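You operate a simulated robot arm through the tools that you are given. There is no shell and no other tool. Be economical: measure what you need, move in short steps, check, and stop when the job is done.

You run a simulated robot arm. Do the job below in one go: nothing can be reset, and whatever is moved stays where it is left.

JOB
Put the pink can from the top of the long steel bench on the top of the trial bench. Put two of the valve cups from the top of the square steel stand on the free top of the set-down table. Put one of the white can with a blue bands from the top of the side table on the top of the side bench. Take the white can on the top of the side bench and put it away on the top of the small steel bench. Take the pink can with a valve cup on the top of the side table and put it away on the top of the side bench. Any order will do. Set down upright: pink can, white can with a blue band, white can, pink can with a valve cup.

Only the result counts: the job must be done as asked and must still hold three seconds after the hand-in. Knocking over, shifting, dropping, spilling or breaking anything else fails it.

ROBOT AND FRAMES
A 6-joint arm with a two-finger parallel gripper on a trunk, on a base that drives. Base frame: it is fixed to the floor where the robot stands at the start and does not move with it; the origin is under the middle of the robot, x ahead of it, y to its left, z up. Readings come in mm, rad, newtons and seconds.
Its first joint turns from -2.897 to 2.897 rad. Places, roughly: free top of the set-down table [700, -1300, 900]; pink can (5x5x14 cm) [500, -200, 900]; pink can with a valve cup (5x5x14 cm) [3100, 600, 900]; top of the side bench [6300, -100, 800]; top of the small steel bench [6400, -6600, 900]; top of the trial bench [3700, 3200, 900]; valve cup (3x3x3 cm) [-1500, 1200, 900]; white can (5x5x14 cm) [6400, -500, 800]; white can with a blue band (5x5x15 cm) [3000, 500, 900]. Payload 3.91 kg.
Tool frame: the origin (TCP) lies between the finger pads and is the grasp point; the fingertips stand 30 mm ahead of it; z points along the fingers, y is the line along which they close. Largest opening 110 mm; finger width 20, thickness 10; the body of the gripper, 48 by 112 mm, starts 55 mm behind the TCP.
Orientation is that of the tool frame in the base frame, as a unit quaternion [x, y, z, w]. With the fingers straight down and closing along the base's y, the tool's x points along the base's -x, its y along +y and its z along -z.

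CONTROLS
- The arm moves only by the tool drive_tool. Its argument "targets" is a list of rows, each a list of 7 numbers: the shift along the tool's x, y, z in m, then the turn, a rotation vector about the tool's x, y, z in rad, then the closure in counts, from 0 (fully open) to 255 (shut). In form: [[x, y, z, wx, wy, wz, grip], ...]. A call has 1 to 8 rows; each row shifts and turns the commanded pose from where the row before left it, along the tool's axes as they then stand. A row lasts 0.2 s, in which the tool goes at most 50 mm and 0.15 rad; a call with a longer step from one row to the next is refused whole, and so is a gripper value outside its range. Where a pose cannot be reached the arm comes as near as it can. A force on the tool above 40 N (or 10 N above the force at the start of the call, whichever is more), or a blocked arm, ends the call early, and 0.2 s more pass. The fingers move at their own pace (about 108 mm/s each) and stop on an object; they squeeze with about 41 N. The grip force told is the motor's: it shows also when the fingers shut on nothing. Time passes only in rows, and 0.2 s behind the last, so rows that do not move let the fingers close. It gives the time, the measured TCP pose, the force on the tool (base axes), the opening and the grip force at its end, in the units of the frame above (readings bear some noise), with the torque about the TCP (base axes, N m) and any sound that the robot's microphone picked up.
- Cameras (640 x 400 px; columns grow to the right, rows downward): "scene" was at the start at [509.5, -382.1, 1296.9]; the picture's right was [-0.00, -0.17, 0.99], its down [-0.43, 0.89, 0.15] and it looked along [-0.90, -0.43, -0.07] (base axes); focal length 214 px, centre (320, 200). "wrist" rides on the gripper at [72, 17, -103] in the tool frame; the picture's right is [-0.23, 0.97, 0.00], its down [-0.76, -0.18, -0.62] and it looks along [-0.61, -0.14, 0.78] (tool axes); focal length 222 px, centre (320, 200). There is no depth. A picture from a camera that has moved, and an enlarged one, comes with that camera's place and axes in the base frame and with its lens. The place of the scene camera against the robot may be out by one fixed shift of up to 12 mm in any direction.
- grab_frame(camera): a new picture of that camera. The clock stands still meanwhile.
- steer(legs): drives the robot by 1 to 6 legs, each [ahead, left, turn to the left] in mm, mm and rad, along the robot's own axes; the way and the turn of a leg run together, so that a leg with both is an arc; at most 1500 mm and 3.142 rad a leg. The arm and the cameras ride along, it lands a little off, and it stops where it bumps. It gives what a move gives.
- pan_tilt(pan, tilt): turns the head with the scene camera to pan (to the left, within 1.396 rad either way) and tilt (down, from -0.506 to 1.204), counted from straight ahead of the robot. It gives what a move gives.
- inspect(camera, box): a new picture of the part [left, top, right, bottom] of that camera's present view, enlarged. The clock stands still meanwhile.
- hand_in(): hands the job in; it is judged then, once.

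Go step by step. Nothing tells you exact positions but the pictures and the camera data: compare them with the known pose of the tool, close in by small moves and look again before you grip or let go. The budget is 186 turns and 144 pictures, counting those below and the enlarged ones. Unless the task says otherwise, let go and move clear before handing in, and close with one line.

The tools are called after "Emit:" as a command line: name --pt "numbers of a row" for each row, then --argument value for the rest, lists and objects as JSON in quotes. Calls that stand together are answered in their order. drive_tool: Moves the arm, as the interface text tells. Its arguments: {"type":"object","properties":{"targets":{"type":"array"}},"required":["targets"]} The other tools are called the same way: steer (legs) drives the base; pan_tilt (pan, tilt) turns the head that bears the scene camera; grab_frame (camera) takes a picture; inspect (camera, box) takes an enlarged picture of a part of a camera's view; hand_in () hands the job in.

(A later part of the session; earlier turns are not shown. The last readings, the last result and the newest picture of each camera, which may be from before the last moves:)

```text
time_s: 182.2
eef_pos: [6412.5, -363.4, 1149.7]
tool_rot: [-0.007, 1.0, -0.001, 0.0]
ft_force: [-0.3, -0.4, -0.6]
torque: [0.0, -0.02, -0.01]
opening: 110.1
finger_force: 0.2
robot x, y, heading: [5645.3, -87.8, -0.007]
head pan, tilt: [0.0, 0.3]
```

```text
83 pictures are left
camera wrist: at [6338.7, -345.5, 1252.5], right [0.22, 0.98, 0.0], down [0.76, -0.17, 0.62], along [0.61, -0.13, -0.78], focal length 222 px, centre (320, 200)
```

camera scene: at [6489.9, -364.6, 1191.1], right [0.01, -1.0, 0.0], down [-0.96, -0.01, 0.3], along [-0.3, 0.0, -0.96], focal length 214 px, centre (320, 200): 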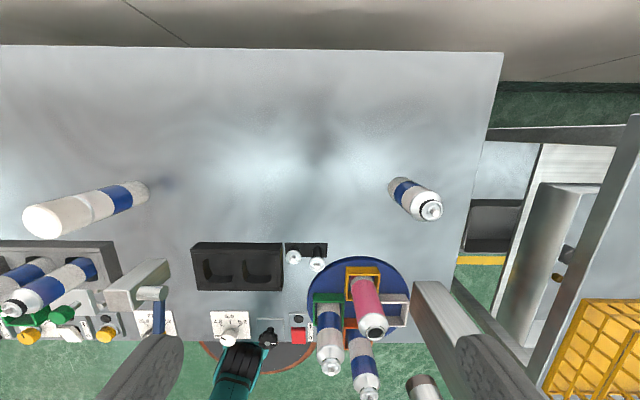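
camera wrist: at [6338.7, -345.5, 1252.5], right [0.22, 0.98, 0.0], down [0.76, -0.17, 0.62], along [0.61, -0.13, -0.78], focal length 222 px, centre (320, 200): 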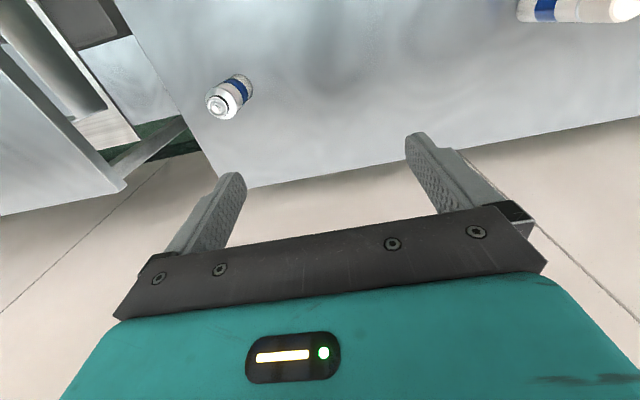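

The white can is near (6393, -504). I go over it and lower.

Emit:
drive_tool --pt "0.006 -0.047 0 0 0 0 0" --pt "0.006 -0.047 0 0 0 0 0" --pt "0.006 -0.046 0.01 0 0 0 0" --pt "0 0 0.045 0 0 0 0" --pt "0 0 0.045 0 0 0 0" --pt "0 0 0.04 0 0 0 0" --pt "0 0 0 0 0 0 0"

Emit:
grab_frame --camera "scene"

Emit:
grab_frame --camera "wrist"

```text
time_s: 183.8
eef_pos: [6394.7, -502.5, 1008.2]
tool_rot: [-0.006, 1.0, 0.0, 0.0]
ft_force: [-0.2, 0.3, 0.2]
torque: [0.03, -0.01, -0.01]
opening: 110.0
finger_force: 0.0
robot x, y, heading: [5646.8, -86.8, -0.005]
head pan, tilt: [0.0, 0.3]
```

```text
82 pictures are left
camera scene: at [6473.2, -504.6, 1050.2], right [0.01, -1.0, 0.0], down [-0.96, -0.01, 0.3], along [-0.3, 0.0, -0.96], focal length 214 px, centre (320, 200)
```

scene: 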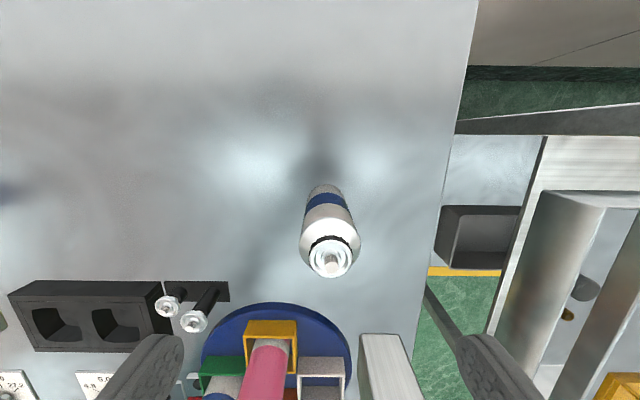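

```text
81 pictures are left
camera wrist: at [6322.0, -485.6, 1111.7], right [0.22, 0.98, 0.0], down [0.76, -0.17, 0.62], along [0.61, -0.13, -0.78], focal length 222 px, centre (320, 200)
```

wrist: 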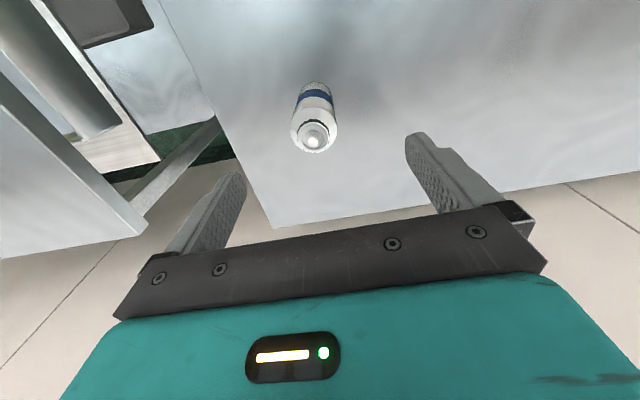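

Emit:
drive_tool --pt "0 -0.004 0.045 0 0 0 0" --pt "0 0 0.045 0 0 0 0" --pt "0 0 0 0 0 0 0"

Emit:
grab_frame --camera "scene"

Emit:
grab_frame --camera "wrist"

```text
time_s: 184.6
eef_pos: [6393.5, -508.8, 917.8]
tool_rot: [-0.005, 1.0, 0.0, -0.001]
ft_force: [0.0, 0.7, -0.5]
torque: [-0.01, 0.01, 0.02]
opening: 110.1
finger_force: 0.1
robot x, y, heading: [5647.4, -89.9, -0.004]
head pan, tilt: [0.0, 0.3]
```

```text
80 pictures are left
camera scene: at [6473.4, -508.2, 959.4], right [0.01, -1.0, 0.0], down [-0.96, -0.01, 0.3], along [-0.3, 0.0, -0.96], focal length 214 px, centre (320, 200)
```

scene: 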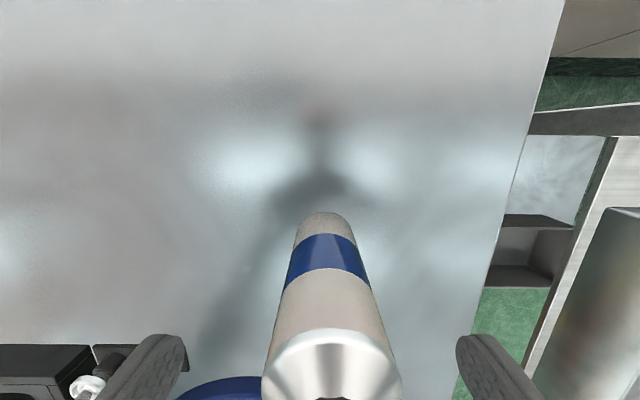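

```text
79 pictures are left
camera wrist: at [6322.2, -489.1, 1020.9], right [0.22, 0.98, 0.0], down [0.76, -0.17, 0.62], along [0.61, -0.13, -0.78], focal length 222 px, centre (320, 200)
```

wrist: 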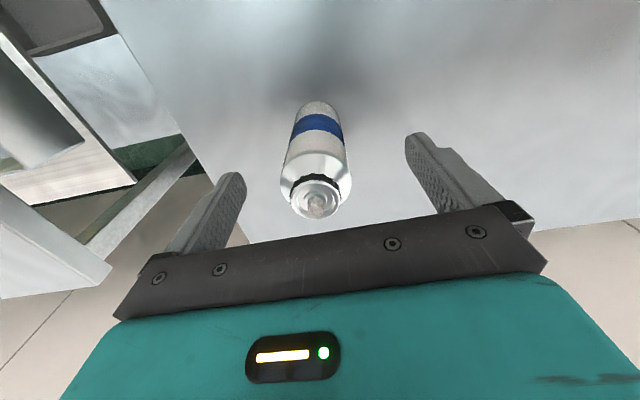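

Emit:
drive_tool --pt "0 0.001 0.031 0 0 0 0" --pt "0 0 0 0 0 0 0" --pt "0 0 0 0 0 0 255" --pt "0 0 0 0 0 0 255" --pt "0 0 0 0 0 0 255"

Emit:
drive_tool --pt "0 0 -0.02 0 0 0 255" --pt "0 0 -0.03 0 0 0 255" --pt "0 0 -0.04 0 0 0 255" --pt "0 0 -0.045 0 0 0 255" --pt "0 0 -0.045 0 0 0 255" --pt "0 0 -0.045 0 0 0 255" --pt "0 0 -0.03 0 0 0 255"

Emit:
grab_frame --camera "wrist"

```text
time_s: 185.8
eef_pos: [6395.5, -506.0, 886.3]
tool_rot: [-0.005, 1.0, 0.001, -0.001]
ft_force: [0.1, -0.5, -0.5]
torque: [0.0, 0.02, -0.02]
opening: 43.6
finger_force: 41.3
robot x, y, heading: [5645.2, -88.6, -0.007]
head pan, tilt: [0.0, 0.3]
```

```text
time_s: 187.4
eef_pos: [6394.4, -506.1, 1143.0]
tool_rot: [-0.005, 1.0, 0.0, -0.001]
ft_force: [0.9, -1.0, -1.2]
torque: [0.03, 0.01, -0.02]
opening: 44.0
finger_force: 40.7
robot x, y, heading: [5647.5, -91.2, -0.006]
head pan, tilt: [0.0, 0.3]
```

```text
78 pictures are left
camera wrist: at [6321.3, -488.0, 1245.7], right [0.22, 0.98, 0.0], down [0.76, -0.17, 0.62], along [0.61, -0.13, -0.78], focal length 222 px, centre (320, 200)
```

wrist: 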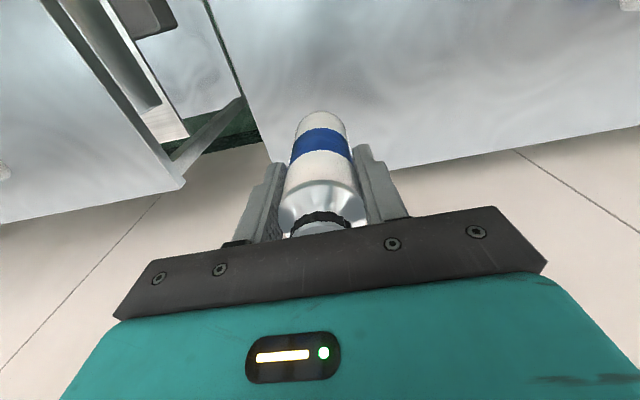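

Held. I retrace my way: left along the back of the bench, then back toward the robot while rising.

Emit:
drive_tool --pt "0 0.035 0 0 0 0 255" --pt "0 0.045 -0.005 0 0 0 255" --pt "0 0.045 -0.005 0 0 0 255" --pt "0 0.045 -0.005 0 0 0 255" --pt "0 0.045 -0.005 0 0 0 255" --pt "0 0.045 -0.005 0 0 0 255" --pt "0 0.045 -0.005 0 0 0 255" --pt "0 0.04 0 0 0 0 255"

Emit:
drive_tool --pt "0.035 0 -0.01 0 0 0 255" --pt "0.045 0 -0.01 0 0 0 255" --pt "0.045 0 -0.01 0 0 0 255" --pt "0.045 0 -0.01 0 0 0 255" --pt "0.045 0 -0.01 0 0 0 255" --pt "0.045 0 -0.01 0 0 0 255" --pt "0.045 0 -0.01 0 0 0 255" --pt "0.045 0 0 0 0 0 255"

Emit:
steer --legs '[[-600, 0, 0]]'

Emit:
pan_tilt --pan -1.3 --tilt -0.2

Emit:
grab_frame --camera "scene"

```text
time_s: 189.2
eef_pos: [6390.0, -161.3, 1171.2]
tool_rot: [-0.005, 1.0, -0.001, 0.0]
ft_force: [-0.1, -0.8, -2.7]
torque: [0.05, 0.01, 0.0]
opening: 44.0
finger_force: 41.1
robot x, y, heading: [5640.5, -90.5, -0.007]
head pan, tilt: [0.0, 0.3]
```

```text
time_s: 191.0
eef_pos: [6039.9, -167.4, 1242.4]
tool_rot: [-0.006, 1.0, 0.0, -0.001]
ft_force: [0.7, -0.9, -1.3]
torque: [0.0, 0.15, 0.02]
opening: 43.7
finger_force: 41.1
robot x, y, heading: [5646.3, -87.1, -0.009]
head pan, tilt: [0.0, 0.3]
```

```text
time_s: 194.4
eef_pos: [5440.4, -164.4, 1243.4]
tool_rot: [-0.008, 1.0, 0.0, 0.0]
ft_force: [0.3, -0.4, -1.7]
torque: [0.0, 0.0, -0.01]
opening: 43.8
finger_force: 41.3
robot x, y, heading: [5046.4, -86.0, 0.002]
head pan, tilt: [0.0, 0.3]
```

```text
time_s: 195.9
eef_pos: [5438.9, -163.9, 1244.0]
tool_rot: [-0.008, 1.0, 0.0, 0.0]
ft_force: [-0.7, 0.6, -1.9]
torque: [-0.01, 0.01, -0.01]
opening: 43.9
finger_force: 40.9
robot x, y, heading: [5042.6, -87.9, -0.003]
head pan, tilt: [-1.3, -0.201]
```

```text
77 pictures are left
camera scene: at [5563.5, -244.0, 1357.0], right [0.0, -0.27, 0.96], down [-0.98, -0.21, -0.05], along [0.21, -0.94, -0.26], focal length 214 px, centre (320, 200)
```

scene: 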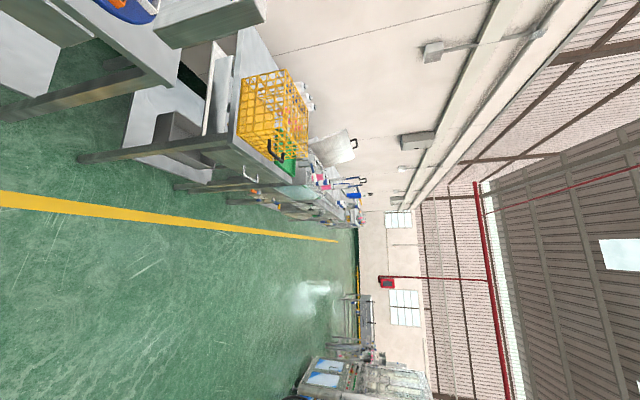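

The lane toward -y along the back benches is clear. I drive sideways down it in stages.

Emit:
steer --legs '[[150, -1400, 0], [0, -1500, 0]]'

Emit:
grab_frame --camera "scene"

```text
time_s: 209.9
eef_pos: [5525.8, -3082.2, 1244.7]
tool_rot: [0.011, 1.0, 0.0, 0.0]
ft_force: [-0.3, 0.7, -2.3]
torque: [-0.01, 0.0, -0.02]
opening: 43.8
finger_force: 40.9
robot x, y, heading: [5135.4, -2988.1, -0.039]
head pan, tilt: [-1.3, -0.201]
```

```text
76 pictures are left
camera scene: at [5648.0, -3166.6, 1357.1], right [-0.01, -0.27, 0.96], down [-0.98, -0.17, -0.05], along [0.18, -0.95, -0.26], focal length 214 px, centre (320, 200)
```

scene: 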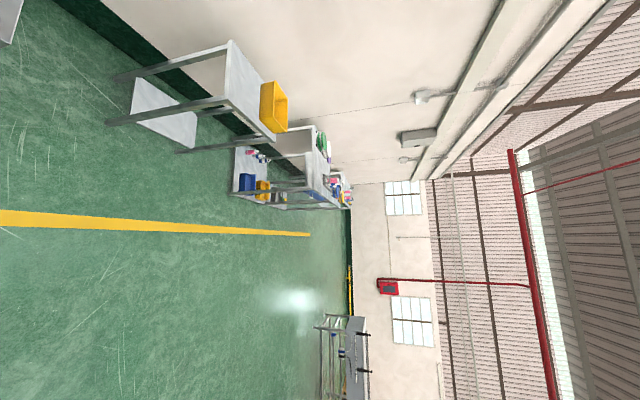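

Emit:
steer --legs '[[0, -1400, 0.045], [0, -1500, 0], [0, -500, 0]]'

Emit:
pan_tilt --pan 0 --tilt -0.506

Emit:
grab_frame --camera "scene"

```text
time_s: 226.4
eef_pos: [5669.5, -6421.0, 1243.6]
tool_rot: [-0.043, 0.999, 0.0, -0.001]
ft_force: [0.9, -0.1, -0.9]
torque: [0.01, 0.0, 0.0]
opening: 44.0
finger_force: 41.2
robot x, y, heading: [5272.5, -6373.7, 0.073]
head pan, tilt: [-1.3, -0.201]
```

```text
time_s: 227.9
eef_pos: [5670.1, -6421.8, 1243.1]
tool_rot: [-0.044, 0.999, 0.0, -0.001]
ft_force: [-0.6, 0.1, -1.1]
torque: [-0.02, 0.02, -0.03]
opening: 43.7
finger_force: 41.5
robot x, y, heading: [5271.1, -6368.4, 0.074]
head pan, tilt: [0.0, -0.499]
```

```text
75 pictures are left
camera scene: at [5815.5, -6411.0, 1312.3], right [0.09, -1.0, 0.0], down [-0.87, -0.08, -0.48], along [0.48, 0.04, -0.88], focal length 214 px, centre (320, 200)
```

scene: 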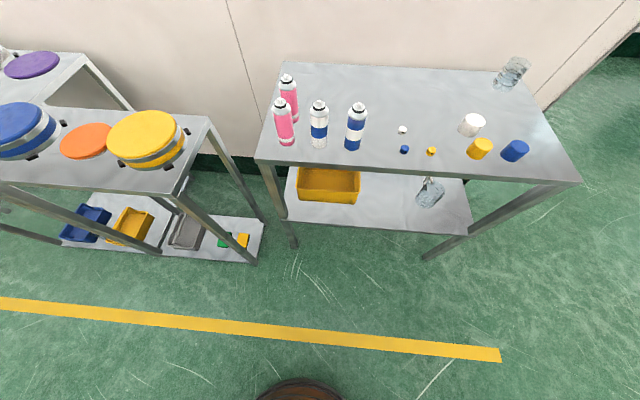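

This is the small steel bench (front edge x ≈ 6162); the spot around (6450, -6660) is free. I drive up to it.

Emit:
steer --legs '[[506, -250, -0.073]]'

Emit:
pan_tilt --pan 0 --tilt -0.3

Emit:
grab_frame --camera "scene"

```text
time_s: 231.1
eef_pos: [6173.6, -6686.2, 1245.3]
tool_rot: [-0.004, 1.0, 0.0, 0.0]
ft_force: [0.1, 0.8, -1.5]
torque: [0.0, 0.01, 0.01]
opening: 43.8
finger_force: 41.1
robot x, y, heading: [5785.4, -6609.7, -0.006]
head pan, tilt: [0.0, -0.499]
```

```text
time_s: 231.8
eef_pos: [6173.0, -6687.6, 1243.3]
tool_rot: [-0.004, 1.0, 0.0, 0.0]
ft_force: [-0.6, -0.6, -1.6]
torque: [-0.01, 0.0, 0.03]
opening: 43.8
finger_force: 40.6
robot x, y, heading: [5780.9, -6607.0, -0.009]
head pan, tilt: [0.0, -0.3]
```

```text
74 pictures are left
camera scene: at [6305.2, -6687.3, 1300.7], right [0.01, -1.0, 0.0], down [-0.96, -0.01, -0.3], along [0.3, 0.0, -0.96], focal length 214 px, centre (320, 200)
```

scene: 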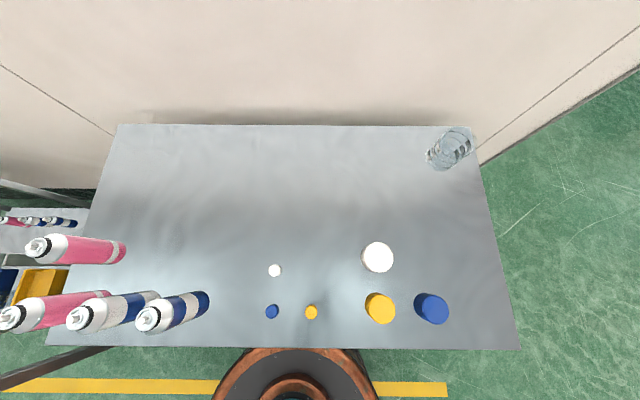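

Emit:
drive_tool --pt "-0.04 0.004 0.005 0 0 0 255" --pt "-0.046 0.005 0.01 0 0 0 255" --pt "-0.046 0.005 0.01 0 0 0 255" --pt "-0.046 0.005 0.01 0 0 0 255" --pt "-0.046 0.005 0.01 0 0 0 255" --pt "-0.046 0.003 0.01 0 0 0 255" --pt "0 0 0.04 0 0 0 255" --pt "0 0 0.04 0 0 0 255"

Emit:
drive_tool --pt "0 0 0.04 0 0 0 255" --pt "0 0 0.04 0 0 0 255" --pt "0 0 0.02 0 0 0 255" --pt "0 0 0 0 0 0 255"

Emit:
grab_frame --camera "wrist"

```text
time_s: 233.7
eef_pos: [6443.3, -6654.7, 1108.8]
tool_rot: [-0.003, 1.0, 0.0, -0.001]
ft_force: [0.2, 0.7, -2.3]
torque: [0.03, -0.05, 0.03]
opening: 44.0
finger_force: 40.8
robot x, y, heading: [5780.7, -6604.6, -0.003]
head pan, tilt: [0.0, -0.3]
```

```text
time_s: 234.7
eef_pos: [6444.7, -6656.4, 1005.9]
tool_rot: [-0.005, 1.0, 0.0, 0.0]
ft_force: [-0.1, -0.1, -1.5]
torque: [0.0, 0.01, -0.02]
opening: 43.7
finger_force: 40.7
robot x, y, heading: [5780.7, -6604.8, -0.008]
head pan, tilt: [0.0, -0.3]
```

```text
73 pictures are left
camera wrist: at [6371.8, -6637.5, 1110.1], right [0.22, 0.98, 0.0], down [0.76, -0.17, 0.62], along [0.61, -0.14, -0.78], focal length 222 px, centre (320, 200)
```

wrist: 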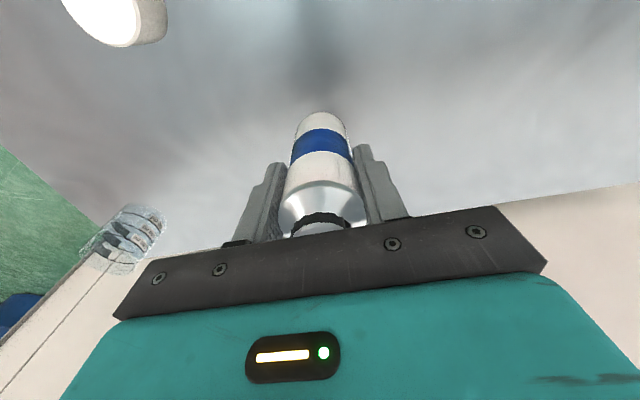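

Clear around. I lower in steps, watching for contact.

Emit:
drive_tool --pt "0 0 0.01 0 0 0 255" --pt "0 0 0.01 0 0 0 255" --pt "0 0 0 0 0 0 255"

Emit:
inspect --camera "wrist" --box '[240, 60, 400, 160]'

Emit:
drive_tool --pt "0 0 0.003 0 0 0 255" --pt "0 0 0.003 0 0 0 255" --pt "0 0 0.003 0 0 0 255" --pt "0 0 0.003 0 0 0 255" --pt "0 0 0 0 0 0 255"

Emit:
drive_tool --pt "0 0 0.003 0 0 0 255" --pt "0 0 0.003 0 0 0 255" --pt "0 0 0 0 0 0 255"

Emit:
inspect --camera "wrist" --box '[240, 60, 400, 160]'

```text
time_s: 235.4
eef_pos: [6443.3, -6656.5, 989.4]
tool_rot: [-0.005, 1.0, 0.0, 0.0]
ft_force: [0.2, 0.1, -1.2]
torque: [0.01, -0.02, 0.0]
opening: 43.7
finger_force: 40.9
robot x, y, heading: [5781.2, -6609.5, -0.006]
head pan, tilt: [0.0, -0.3]
```

```text
4.00 times, centred on (320, 110) of wrist
camera zoom: at [6370.8, -6638.3, 1091.9], right [0.22, 0.98, 0.0], down [0.76, -0.17, 0.62], along [0.61, -0.14, -0.78], focal length 888 px, centre (320, 560)
```

zoom: 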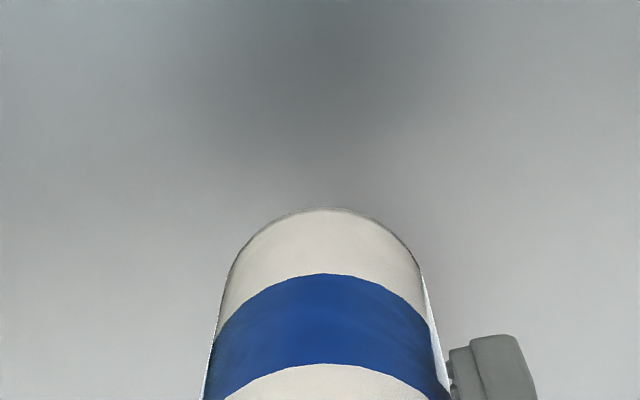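

```text
time_s: 236.7
eef_pos: [6445.1, -6656.2, 976.0]
tool_rot: [-0.004, 1.0, 0.0, 0.001]
ft_force: [0.3, 0.4, -1.9]
torque: [0.0, 0.02, 0.02]
opening: 44.0
finger_force: 41.1
robot x, y, heading: [5780.4, -6604.4, -0.008]
head pan, tilt: [0.0, -0.3]
```

```text
time_s: 237.4
eef_pos: [6442.5, -6656.0, 970.7]
tool_rot: [-0.004, 1.0, -0.001, -0.001]
ft_force: [0.4, 0.6, -2.3]
torque: [-0.02, 0.01, 0.01]
opening: 43.8
finger_force: 41.0
robot x, y, heading: [5782.8, -6604.6, -0.007]
head pan, tilt: [0.0, -0.3]
```

```text
4.00 times, centred on (320, 110) of wrist
camera zoom: at [6370.6, -6639.0, 1074.1], right [0.22, 0.98, 0.0], down [0.76, -0.17, 0.62], along [0.61, -0.14, -0.78], focal length 888 px, centre (320, 560)
```

zoom: 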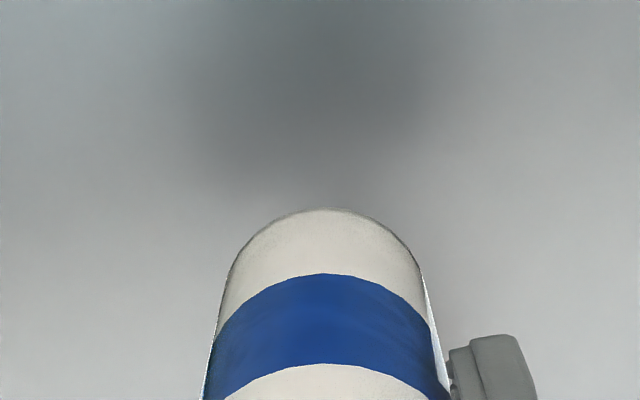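

Emit:
drive_tool --pt "0 0 0.003 0 0 0 255" --pt "0 0 0.003 0 0 0 255" --pt "0 0 0.003 0 0 0 255" --pt "0 0 0 0 0 0 255"

Emit:
drive_tool --pt "0 0 0.003 0 0 0 255" --pt "0 0 0.003 0 0 0 255" --pt "0 0 0 0 0 0 255"

Emit:
drive_tool --pt "0 0 0.003 0 0 0 255" --pt "0 0 0.003 0 0 0 255" --pt "0 0 0 0 0 0 255"

Emit:
inspect --camera "wrist" --box '[240, 60, 400, 160]'

```text
time_s: 238.4
eef_pos: [6443.3, -6658.9, 961.9]
tool_rot: [-0.004, 1.0, 0.0, 0.0]
ft_force: [-0.3, 0.3, -1.3]
torque: [-0.04, 0.01, 0.0]
opening: 43.8
finger_force: 40.7
robot x, y, heading: [5778.1, -6608.2, -0.007]
head pan, tilt: [0.0, -0.3]
```

```text
time_s: 239.2
eef_pos: [6443.6, -6657.8, 956.4]
tool_rot: [-0.005, 1.0, 0.0, 0.0]
ft_force: [-0.6, 0.3, -1.1]
torque: [0.01, -0.01, -0.02]
opening: 43.5
finger_force: 40.9
robot x, y, heading: [5775.4, -6601.8, -0.004]
head pan, tilt: [0.0, -0.3]
```

```text
time_s: 240.1
eef_pos: [6442.6, -6657.3, 950.1]
tool_rot: [-0.004, 1.0, -0.001, 0.0]
ft_force: [-0.3, -0.1, -1.9]
torque: [0.0, 0.04, 0.02]
opening: 43.9
finger_force: 41.5
robot x, y, heading: [5778.5, -6604.4, -0.005]
head pan, tilt: [0.0, -0.3]
```

```text
4.00 times, centred on (320, 110) of wrist
camera zoom: at [6370.8, -6639.2, 1053.0], right [0.22, 0.98, 0.0], down [0.76, -0.17, 0.62], along [0.61, -0.14, -0.78], focal length 888 px, centre (320, 560)
```

zoom: 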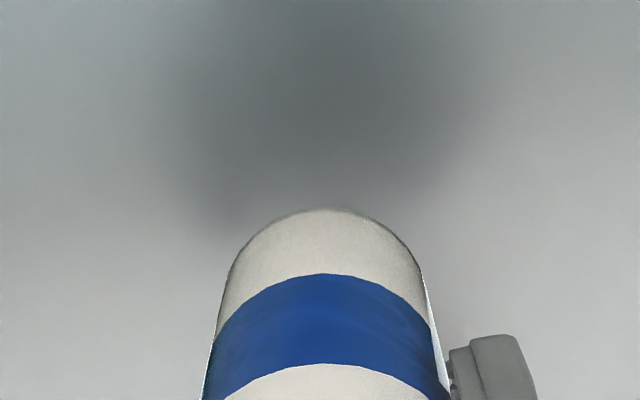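

Emit:
drive_tool --pt "0 0 0.003 0 0 0 255" --pt "0 0 0.003 0 0 0 255" --pt "0 0 0 0 0 0 255"

Emit:
drive_tool --pt "0 0 0.003 0 0 0 255" --pt "0 0 0.003 0 0 0 255" --pt "0 0 0 0 0 0 255"

Emit:
drive_tool --pt "0 0 0.003 0 0 0 255" --pt "0 0 0.003 0 0 0 255" --pt "0 0 0 0 0 0 255"

Emit:
inspect --camera "wrist" --box '[240, 60, 400, 160]'

```text
time_s: 240.8
eef_pos: [6442.4, -6657.7, 945.5]
tool_rot: [-0.004, 1.0, 0.0, 0.001]
ft_force: [3.2, -2.1, 25.8]
torque: [-0.09, -0.02, 0.01]
opening: 43.8
finger_force: 40.7
robot x, y, heading: [5782.8, -6607.8, -0.006]
head pan, tilt: [0.0, -0.3]
```

```text
time_s: 241.7
eef_pos: [6442.3, -6658.5, 939.4]
tool_rot: [-0.003, 1.0, 0.0, 0.0]
ft_force: [-2.4, -1.5, 37.3]
torque: [-0.06, -0.16, 0.02]
opening: 43.7
finger_force: 40.8
robot x, y, heading: [5780.4, -6606.0, -0.005]
head pan, tilt: [0.0, -0.3]
```

```text
time_s: 242.2
eef_pos: [6443.0, -6656.9, 936.4]
tool_rot: [-0.004, 1.0, -0.001, 0.002]
ft_force: [0.2, -1.5, 12.4]
torque: [-0.04, 0.18, 0.0]
opening: 43.7
finger_force: 40.9
robot x, y, heading: [5780.6, -6606.6, -0.009]
head pan, tilt: [0.0, -0.3]
stopped in row 2: the force on the tool passed its limit at 52 N (the readings are from after the stop); the commanded pose is now the measured one
```

```text
4.00 times, centred on (320, 110) of wrist
camera zoom: at [6370.5, -6639.3, 1039.9], right [0.22, 0.98, 0.0], down [0.76, -0.17, 0.63], along [0.61, -0.14, -0.78], focal length 888 px, centre (320, 560)
```

zoom: 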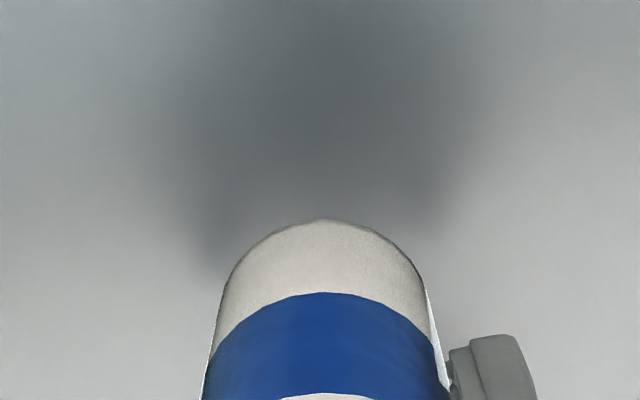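

The can is on the bench (it slid a little in the grip as I pressed). I open gently and lift clear.

Emit:
drive_tool --pt "0 0 -0.001 0 0 0 255" --pt "0 0 0 0 0 0 200" --pt "0 0 0 0 0 0 150" --pt "0 0 0 0 0 0 80" --pt "0 0 0 0 0 0 0" --pt "0 0 0 0 0 0 0"

Emit:
drive_tool --pt "0 0 -0.03 0 0 0 0" --pt "0 0 -0.045 0 0 0 0" --pt "0 0 -0.045 0 0 0 0" --pt "0 0 -0.045 0 0 0 0" --pt "0 0 -0.045 0 0 0 0" --pt "0 0 -0.045 0 0 0 0"

Emit:
grab_frame --camera "wrist"

```text
time_s: 243.6
eef_pos: [6443.1, -6659.0, 936.0]
tool_rot: [-0.004, 1.0, 0.0, 0.001]
ft_force: [0.1, -0.3, -0.5]
torque: [-0.03, -0.01, -0.01]
opening: 110.2
finger_force: 0.0
robot x, y, heading: [5781.0, -6608.9, -0.008]
head pan, tilt: [0.0, -0.3]
```

```text
time_s: 245.0
eef_pos: [6447.9, -6656.7, 1192.9]
tool_rot: [-0.005, 1.0, 0.0, 0.0]
ft_force: [-0.2, 0.0, -0.9]
torque: [-0.01, 0.01, 0.03]
opening: 109.9
finger_force: 0.1
robot x, y, heading: [5779.0, -6609.0, -0.009]
head pan, tilt: [0.0, -0.3]
```

```text
68 pictures are left
camera wrist: at [6374.2, -6638.3, 1296.4], right [0.22, 0.98, 0.0], down [0.76, -0.17, 0.62], along [0.61, -0.14, -0.78], focal length 222 px, centre (320, 200)
```

wrist: 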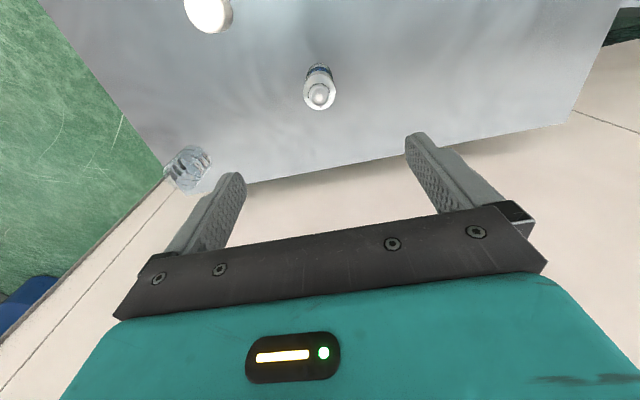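

The white can stands on the small steel bench. I retract and drive back along the lane.

Emit:
drive_tool --pt "0.045 0 0 0 0 0 0" --pt "0.045 0 0 0 0 0 0" --pt "0.045 0 0 0 0 0 0" --pt "0.045 0 -0.01 0 0 0 0" --pt "0.045 0 -0.02 0 0 0 0" --pt "0.045 0 -0.02 0 0 0 0"

Emit:
steer --legs '[[-680, 0, 0], [0, 1500, 0], [0, 1500, 0]]'

```text
time_s: 246.4
eef_pos: [6170.5, -6660.9, 1242.4]
tool_rot: [-0.005, 1.0, 0.001, 0.002]
ft_force: [0.7, 0.6, -0.1]
torque: [0.0, 0.08, 0.0]
opening: 109.8
finger_force: 0.1
robot x, y, heading: [5782.7, -6605.4, -0.008]
head pan, tilt: [0.0, -0.3]
```

```text
time_s: 264.2
eef_pos: [5498.9, -3658.5, 1242.1]
tool_rot: [-0.008, 1.0, 0.0, 0.001]
ft_force: [-0.4, 0.3, -0.2]
torque: [-0.02, 0.0, -0.01]
opening: 110.2
finger_force: 0.0
robot x, y, heading: [5108.1, -3609.0, 0.004]
head pan, tilt: [0.0, -0.3]
```

Emit:
steer --legs '[[0, 1500, 0], [0, 1500, 0], [0, 1500, 0], [0, 1450, 0]]'

```text
time_s: 292.7
eef_pos: [5620.8, 2328.7, 1242.7]
tool_rot: [0.024, 1.0, -0.001, 0.002]
ft_force: [0.1, -0.9, 0.9]
torque: [0.04, 0.01, -0.01]
opening: 109.8
finger_force: 0.1
robot x, y, heading: [5235.2, 2406.7, -0.063]
head pan, tilt: [0.0, -0.3]
```

I go back along y ≈ 2430 and round to the side table's near side.

Emit:
steer --legs '[[0, 30, 0.063], [-1500, 0, 0], [-1500, 0, 0], [-250, 0, 0]]'

Emit:
steer --legs '[[0, -900, 0], [0, -900, 0]]'

```text
time_s: 309.0
eef_pos: [2385.1, 2387.0, 1241.2]
tool_rot: [-0.003, 1.0, 0.0, 0.002]
ft_force: [0.5, 0.1, 0.1]
torque: [-0.01, -0.02, 0.03]
opening: 109.9
finger_force: 0.0
robot x, y, heading: [1995.3, 2442.6, 0.0]
head pan, tilt: [0.0, -0.3]
```

```text
time_s: 318.1
eef_pos: [2354.9, 581.9, 1242.0]
tool_rot: [0.003, 1.0, 0.001, 0.003]
ft_force: [-0.1, 0.3, -0.1]
torque: [-0.01, -0.02, 0.03]
opening: 109.6
finger_force: 0.0
robot x, y, heading: [1965.9, 643.7, -0.017]
head pan, tilt: [0.0, -0.3]
```

Emit:
steer --legs '[[275, -40, 0.017]]'

Emit:
pan_tilt --pan 0 --tilt -0.45

Emit:
grab_frame --camera "scene"

```text
time_s: 320.0
eef_pos: [2628.6, 544.6, 1241.8]
tool_rot: [-0.004, 1.0, 0.0, 0.001]
ft_force: [-0.1, -0.1, -0.3]
torque: [0.01, 0.0, -0.02]
opening: 109.9
finger_force: 0.0
robot x, y, heading: [2236.9, 599.0, -0.004]
head pan, tilt: [0.0, -0.3]
```

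```text
time_s: 320.7
eef_pos: [2628.6, 544.9, 1241.9]
tool_rot: [-0.005, 1.0, 0.0, 0.002]
ft_force: [-0.6, 0.5, 0.7]
torque: [-0.01, 0.0, -0.03]
opening: 109.9
finger_force: 0.1
robot x, y, heading: [2241.4, 592.0, -0.0]
head pan, tilt: [0.0, -0.45]
```

```text
67 pictures are left
camera scene: at [2771.7, 544.3, 1307.7], right [0.01, -1.0, 0.0], down [-0.9, -0.01, -0.44], along [0.44, 0.0, -0.9], focal length 214 px, centre (320, 200)
```

scene: 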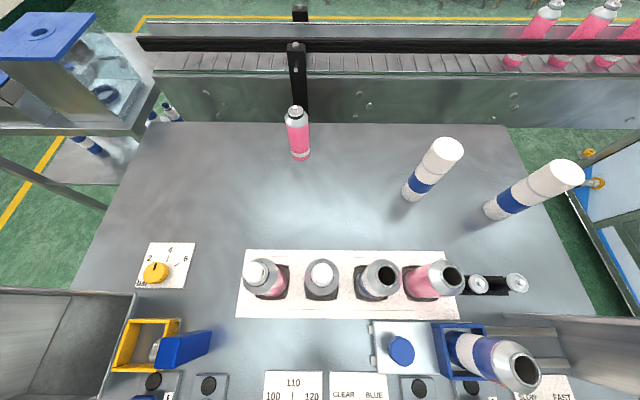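

The pink can stands near (3103, 593), with the conveyor rail about 140 mm behind it. I move closer at height and measure the clearance.

Emit:
drive_tool --pt "-0.048 0.005 0.008 0 0 0 0" --pt "-0.048 0.005 0.008 0 0 0 0" --pt "-0.048 0.005 0.008 0 0 0 0" --pt "-0.048 0.005 0.008 0 0 0 0" --pt "-0.048 0.005 0.008 0 0 0 0" --pt "-0.048 0.005 0.008 0 0 0 0" --pt "-0.048 0.005 0.008 0 0 0 0" --pt "-0.048 0.005 0.008 0 0 0 0"

Emit:
pan_tilt --pan 0 --tilt 0

Emit:
grab_frame --camera "scene"

Emit:
grab_frame --camera "wrist"

```text
time_s: 322.5
eef_pos: [3013.6, 587.6, 1179.8]
tool_rot: [-0.004, 1.0, 0.0, 0.002]
ft_force: [-0.9, 0.3, 1.4]
torque: [0.01, -0.09, -0.03]
opening: 110.0
finger_force: 0.1
robot x, y, heading: [2234.6, 596.0, -0.003]
head pan, tilt: [0.0, -0.45]
```

```text
time_s: 323.4
eef_pos: [3014.8, 588.5, 1178.5]
tool_rot: [-0.005, 1.0, 0.0, 0.001]
ft_force: [0.0, 0.3, 0.4]
torque: [0.03, -0.01, 0.0]
opening: 110.2
finger_force: 0.1
robot x, y, heading: [2237.1, 597.3, -0.012]
head pan, tilt: [0.0, 0.0]
```

```text
66 pictures are left
camera scene: at [3120.3, 587.2, 1224.2], right [0.01, -1.0, 0.0], down [-1.0, -0.01, 0.0], along [0.0, 0.0, -1.0], focal length 214 px, centre (320, 200)
```

scene: 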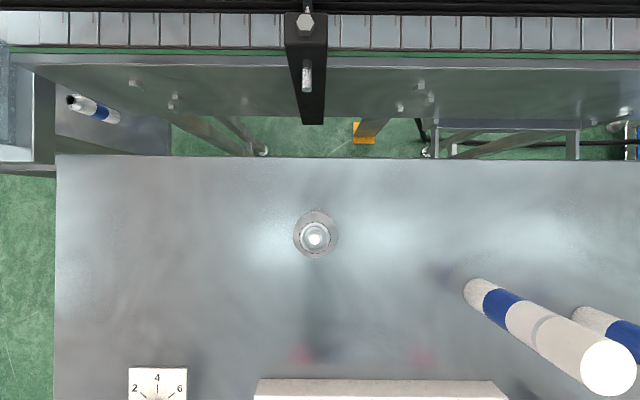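

```text
65 pictures are left
camera wrist: at [2941.1, 606.3, 1281.8], right [0.22, 0.98, 0.0], down [0.76, -0.17, 0.63], along [0.61, -0.14, -0.78], focal length 222 px, centre (320, 200)
```

wrist: 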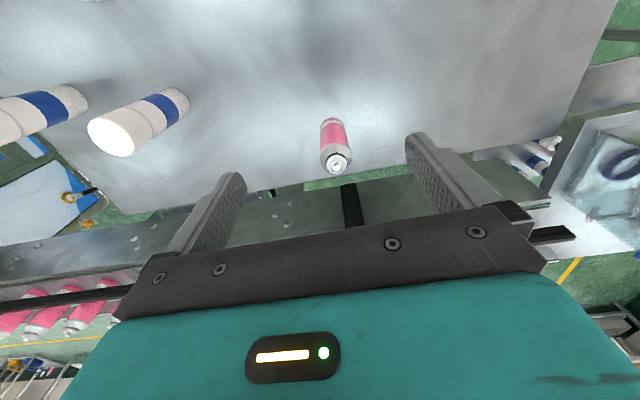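

Clearance behind the can is about 170 mm, enough. I go over it, (3094, 593), and lower.

Emit:
drive_tool --pt "-0.04 0.002 0.025 0 0 0 0" --pt "-0.039 0.002 0.025 0 0 0 0" --pt "0 0 0.04 0 0 0 0" --pt "0 0 0 0 0 0 0"

Emit:
pan_tilt --pan 0 --tilt 0.4

Emit:
grab_frame --camera "scene"

Emit:
grab_frame --camera "wrist"

```text
time_s: 324.4
eef_pos: [3094.7, 592.8, 1087.1]
tool_rot: [-0.004, 1.0, 0.0, 0.001]
ft_force: [-0.3, 0.4, 0.3]
torque: [-0.01, -0.01, -0.02]
opening: 110.3
finger_force: 0.1
robot x, y, heading: [2238.1, 598.4, -0.01]
head pan, tilt: [0.0, 0.0]
```

```text
time_s: 325.3
eef_pos: [3094.0, 593.2, 1088.0]
tool_rot: [-0.004, 1.0, 0.0, 0.002]
ft_force: [0.2, -0.1, 0.3]
torque: [0.0, -0.02, 0.03]
opening: 110.1
finger_force: 0.0
robot x, y, heading: [2235.0, 595.6, -0.004]
head pan, tilt: [0.0, 0.4]
```

```text
64 pictures are left
camera scene: at [3163.0, 592.2, 1130.7], right [0.01, -1.0, 0.0], down [-0.92, -0.01, 0.39], along [-0.39, 0.0, -0.92], focal length 214 px, centre (320, 200)
```

scene: 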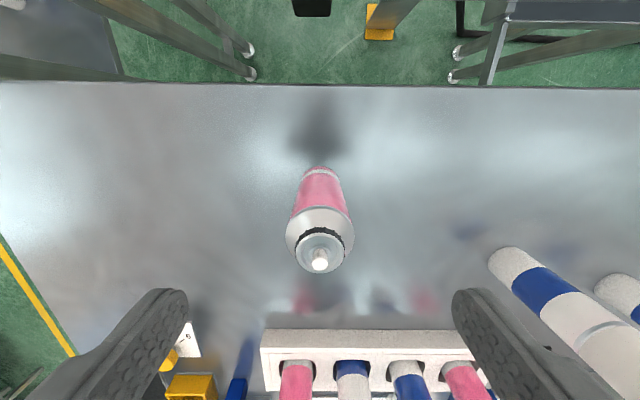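

```text
63 pictures are left
camera wrist: at [3020.9, 611.7, 1191.0], right [0.22, 0.98, 0.0], down [0.76, -0.17, 0.63], along [0.61, -0.14, -0.78], focal length 222 px, centre (320, 200)
```

wrist: 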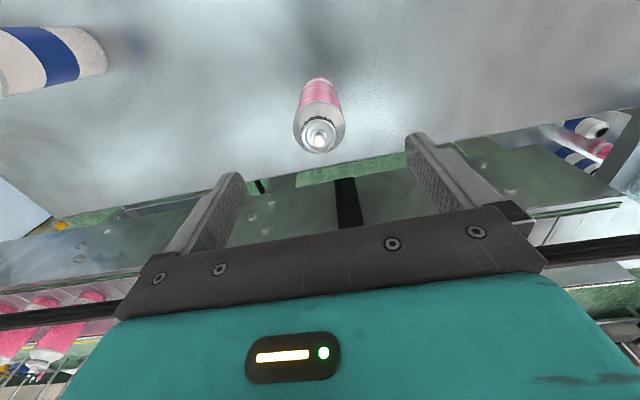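

Emit:
drive_tool --pt "-0.001 0 0.045 0 0 0 0" --pt "0 0 0.045 0 0 0 0" --pt "0 0 0 0 0 0 0"

Emit:
grab_frame --camera "wrist"

```text
time_s: 326.1
eef_pos: [3095.4, 591.4, 996.9]
tool_rot: [-0.004, 1.0, 0.0, 0.001]
ft_force: [0.5, -1.0, 0.9]
torque: [-0.01, 0.01, -0.05]
opening: 109.9
finger_force: 0.1
robot x, y, heading: [2239.1, 599.2, -0.004]
head pan, tilt: [0.0, 0.4]
```

```text
62 pictures are left
camera wrist: at [3022.1, 609.6, 1099.4], right [0.22, 0.98, 0.0], down [0.76, -0.17, 0.63], along [0.61, -0.14, -0.78], focal length 222 px, centre (320, 200)
```

wrist: 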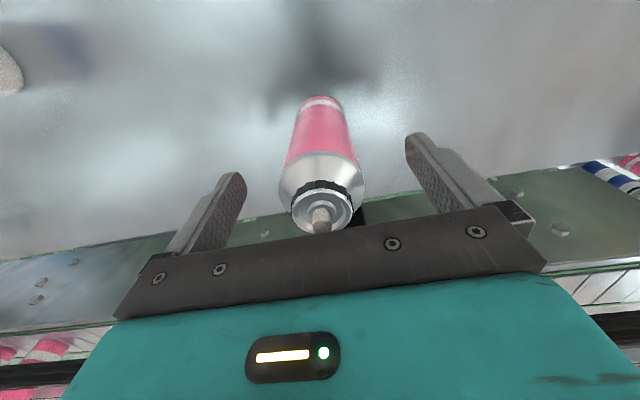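

Emit:
drive_tool --pt "0 0 0.028 0 0 0 0" --pt "0 0 0 0 0 0 0" --pt "0 0 0 0 0 0 255" --pt "0 0 0 0 0 0 255" --pt "0 0 0 0 0 0 255"

Emit:
drive_tool --pt "0 0 -0.02 0 0 0 255" --pt "0 0 -0.03 0 0 0 255" --pt "0 0 -0.04 0 0 0 255" --pt "0 0 -0.04 0 0 0 255" --pt "0 0 -0.04 0 0 0 255" --pt "0 0 -0.03 0 0 0 255"

Emit:
drive_tool --pt "0.03 -0.003 -0.005 0 0 0 255" --pt "0.045 -0.005 -0.008 0 0 0 255" --pt "0.045 -0.005 -0.008 0 0 0 255" --pt "0.045 -0.005 -0.008 0 0 0 255" --pt "0.045 -0.005 -0.008 0 0 0 255" --pt "0.045 -0.005 -0.008 0 0 0 255" --pt "0.045 -0.005 -0.008 0 0 0 255" --pt "0.045 -0.005 -0.008 0 0 0 255"

Emit:
drive_tool --pt "0.04 0 0 0 0 0 255" --pt "0.04 0 0 0 0 0 255" --pt "0.03 0 0 0 0 0 255" --pt "0 0 0 0 0 0 255"

Emit:
grab_frame --camera "wrist"

```text
time_s: 326.6
eef_pos: [3094.4, 592.0, 978.0]
tool_rot: [-0.003, 1.0, -0.001, 0.007]
ft_force: [2.3, 0.2, 16.9]
torque: [0.0, 0.23, -0.01]
opening: 110.0
finger_force: 0.1
robot x, y, heading: [2237.3, 600.0, -0.008]
head pan, tilt: [0.0, 0.4]
stopped in row 2: the force on the tool passed its limit at 53 N (the readings are from after the stop); the commanded pose is now the measured one
```

```text
time_s: 328.0
eef_pos: [3094.0, 593.1, 1176.4]
tool_rot: [-0.004, 1.0, -0.002, 0.006]
ft_force: [-0.7, 0.4, -1.2]
torque: [0.01, 0.05, 0.01]
opening: 43.9
finger_force: 41.0
robot x, y, heading: [2237.7, 602.3, -0.009]
head pan, tilt: [0.0, 0.4]
```

```text
time_s: 329.8
eef_pos: [2746.2, 551.5, 1232.1]
tool_rot: [-0.005, 1.0, 0.001, 0.006]
ft_force: [0.7, -0.5, -1.7]
torque: [0.0, 0.09, -0.01]
opening: 43.9
finger_force: 40.6
robot x, y, heading: [2237.9, 598.0, -0.003]
head pan, tilt: [0.0, 0.4]
```

```text
time_s: 330.8
eef_pos: [2636.2, 551.2, 1231.3]
tool_rot: [-0.004, 1.0, -0.001, 0.005]
ft_force: [0.7, 0.4, -2.0]
torque: [-0.01, 0.05, 0.01]
opening: 43.7
finger_force: 40.7
robot x, y, heading: [2239.9, 598.4, -0.006]
head pan, tilt: [0.0, 0.4]
```

```text
61 pictures are left
camera wrist: at [2562.0, 569.0, 1333.5], right [0.22, 0.98, 0.0], down [0.76, -0.17, 0.63], along [0.62, -0.14, -0.77], focal length 222 px, centre (320, 200)
```

wrist: 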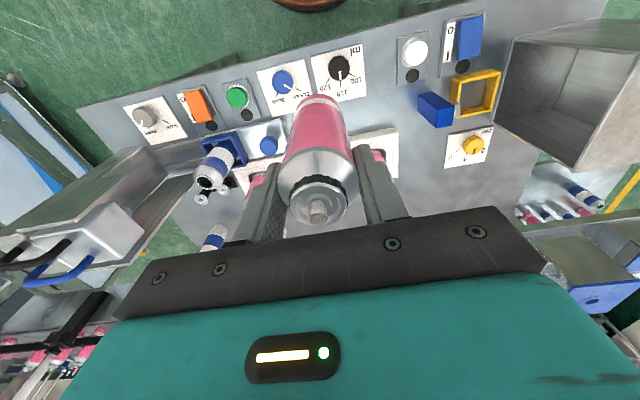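

I closed while already lifting, so the can is gripped a bit high. I'll set it back on the free spot at (2960, 500) and regrip lower before the long drive.

Emit:
drive_tool --pt "-0.045 -0.007 0 0 0.0 0 255" --pt "-0.045 -0.007 0 0 0 0 255" --pt "-0.045 -0.007 0.01 0 0 0 255" --pt "-0.045 -0.007 0.01 0 0 0 255" --pt "-0.045 -0.007 0.01 0 0.01 0 255" --pt "-0.045 -0.007 0.01 0 0 0 255" --pt "-0.045 -0.007 0.01 0 0 0 255" --pt "0 0 0 0 0 0 255"

Emit:
drive_tool --pt "0 0 0.04 0 0 0 255" --pt "0 0 0.04 0 0 0 255" --pt "0 0 0.04 0 0 0 255" --pt "0 0 0 0 0 0 255"

Emit:
grab_frame --camera "wrist"

```text
time_s: 332.6
eef_pos: [2952.8, 505.4, 1184.3]
tool_rot: [-0.004, 1.0, -0.001, 0.001]
ft_force: [-0.1, 0.4, -1.1]
torque: [-0.01, 0.01, -0.03]
opening: 44.1
finger_force: 40.5
robot x, y, heading: [2240.5, 597.7, -0.006]
head pan, tilt: [0.0, 0.4]
```

```text
time_s: 333.6
eef_pos: [2950.7, 503.7, 1063.6]
tool_rot: [-0.004, 1.0, -0.001, 0.001]
ft_force: [-0.2, 0.1, -1.6]
torque: [-0.01, 0.0, -0.03]
opening: 43.8
finger_force: 40.9
robot x, y, heading: [2234.1, 598.2, -0.006]
head pan, tilt: [0.0, 0.4]
```

```text
60 pictures are left
camera wrist: at [2878.4, 522.3, 1166.3], right [0.22, 0.98, 0.0], down [0.76, -0.17, 0.63], along [0.61, -0.14, -0.78], focal length 222 px, centre (320, 200)
```

wrist: 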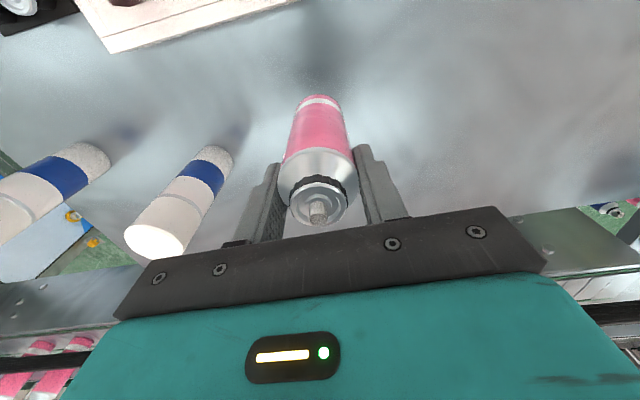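

Emit:
drive_tool --pt "0 0 0.01 0 0 0 255" --pt "0 0 0.01 0 0 0 255" --pt "0 0 0.01 0 0 0 255" --pt "0 0 0 0 0 0 255"

Emit:
drive_tool --pt "0 0 0.003 0 0 0 255" --pt "0 0 0.003 0 0 0 255" --pt "0 0 0.003 0 0 0 255" --pt "0 0 0 0 0 0 255"

Emit:
inspect --camera "wrist" --box '[240, 40, 400, 140]'

```text
time_s: 334.6
eef_pos: [2952.2, 503.9, 1032.7]
tool_rot: [-0.004, 1.0, -0.001, 0.001]
ft_force: [0.3, -0.4, -1.4]
torque: [-0.01, -0.02, 0.0]
opening: 43.7
finger_force: 41.0
robot x, y, heading: [2238.6, 596.5, -0.002]
head pan, tilt: [0.0, 0.4]
```

```text
time_s: 335.6
eef_pos: [2952.6, 503.6, 1024.5]
tool_rot: [-0.004, 1.0, 0.0, 0.001]
ft_force: [-0.2, -0.3, -1.9]
torque: [0.01, -0.03, 0.03]
opening: 43.9
finger_force: 40.9
robot x, y, heading: [2239.8, 598.9, -0.008]
head pan, tilt: [0.0, 0.4]
```

```text
4.00 times, centred on (320, 90) of wrist
camera zoom: at [2879.8, 522.4, 1128.1], right [0.22, 0.98, 0.0], down [0.76, -0.17, 0.62], along [0.61, -0.14, -0.78], focal length 888 px, centre (320, 640)
```

zoom: 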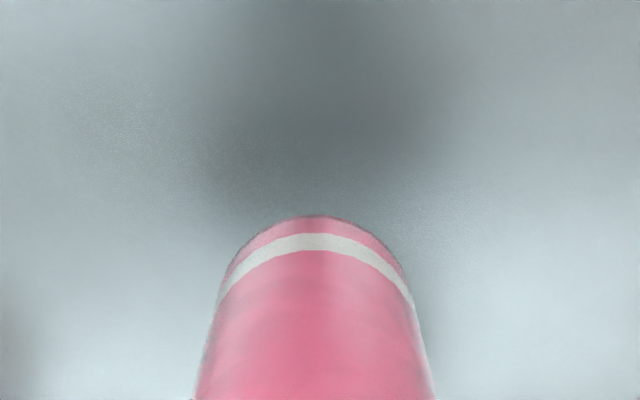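

Emit:
drive_tool --pt "0 0 0.003 0 0 0 255" --pt "0 0 0.003 0 0 0 255" --pt "0 0 0.003 0 0 0 255" --pt "0 0 0 0 0 0 255"

Emit:
drive_tool --pt "0 0 0.003 0 0 0 255" --pt "0 0 0 0 0 0 255"

```text
time_s: 336.6
eef_pos: [2953.7, 503.8, 1014.8]
tool_rot: [-0.003, 1.0, 0.0, 0.001]
ft_force: [-0.6, 0.4, -1.5]
torque: [-0.04, -0.01, 0.02]
opening: 43.8
finger_force: 40.8
robot x, y, heading: [2239.6, 596.3, -0.003]
head pan, tilt: [0.0, 0.4]
```

```text
time_s: 337.2
eef_pos: [2953.8, 505.1, 1012.5]
tool_rot: [-0.005, 1.0, -0.002, 0.001]
ft_force: [0.5, -0.2, -1.2]
torque: [-0.01, -0.04, 0.02]
opening: 43.7
finger_force: 40.8
robot x, y, heading: [2237.6, 595.6, -0.005]
head pan, tilt: [0.0, 0.4]
```

Emit:
drive_tool --pt "0 0 0.003 0 0 0 255" --pt "0 0 0 0 0 0 255"

Emit:
inspect --camera "wrist" --box '[240, 40, 400, 140]'

```text
time_s: 337.8
eef_pos: [2954.4, 503.3, 1009.7]
tool_rot: [-0.004, 1.0, -0.001, 0.002]
ft_force: [0.5, 0.0, -0.9]
torque: [-0.04, -0.03, 0.0]
opening: 43.9
finger_force: 40.8
robot x, y, heading: [2239.0, 595.6, -0.003]
head pan, tilt: [0.0, 0.4]
```

```text
4.00 times, centred on (320, 90) of wrist
camera zoom: at [2880.5, 522.5, 1113.0], right [0.22, 0.98, 0.0], down [0.76, -0.17, 0.62], along [0.61, -0.14, -0.78], focal length 888 px, centre (320, 640)
```

zoom: 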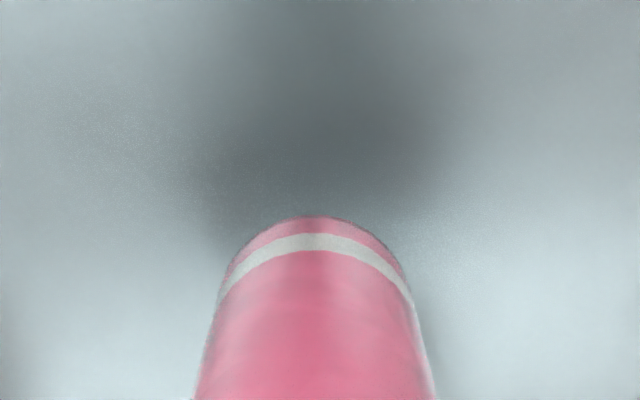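

Emit:
drive_tool --pt "0 0 0.003 0 0 0 255" --pt "0 0 0.003 0 0 0 255" --pt "0 0 0 0 0 0 255"

```text
time_s: 338.6
eef_pos: [2954.5, 504.3, 1003.5]
tool_rot: [-0.005, 1.0, -0.001, 0.001]
ft_force: [0.7, 0.4, -1.0]
torque: [-0.01, 0.03, -0.03]
opening: 44.0
finger_force: 40.9
robot x, y, heading: [2240.1, 595.9, -0.003]
head pan, tilt: [0.0, 0.4]
```

Emit:
drive_tool --pt "0 0 0.003 0 0 0 255" --pt "0 0 0.003 0 0 0 255" --pt "0 0 0 0 0 0 255"

```text
time_s: 339.4
eef_pos: [2952.8, 503.9, 998.4]
tool_rot: [-0.004, 1.0, -0.001, 0.003]
ft_force: [-0.8, -0.1, 36.9]
torque: [0.06, 0.11, -0.24]
opening: 44.3
finger_force: 41.2
robot x, y, heading: [2239.0, 597.8, -0.005]
head pan, tilt: [0.0, 0.4]
```

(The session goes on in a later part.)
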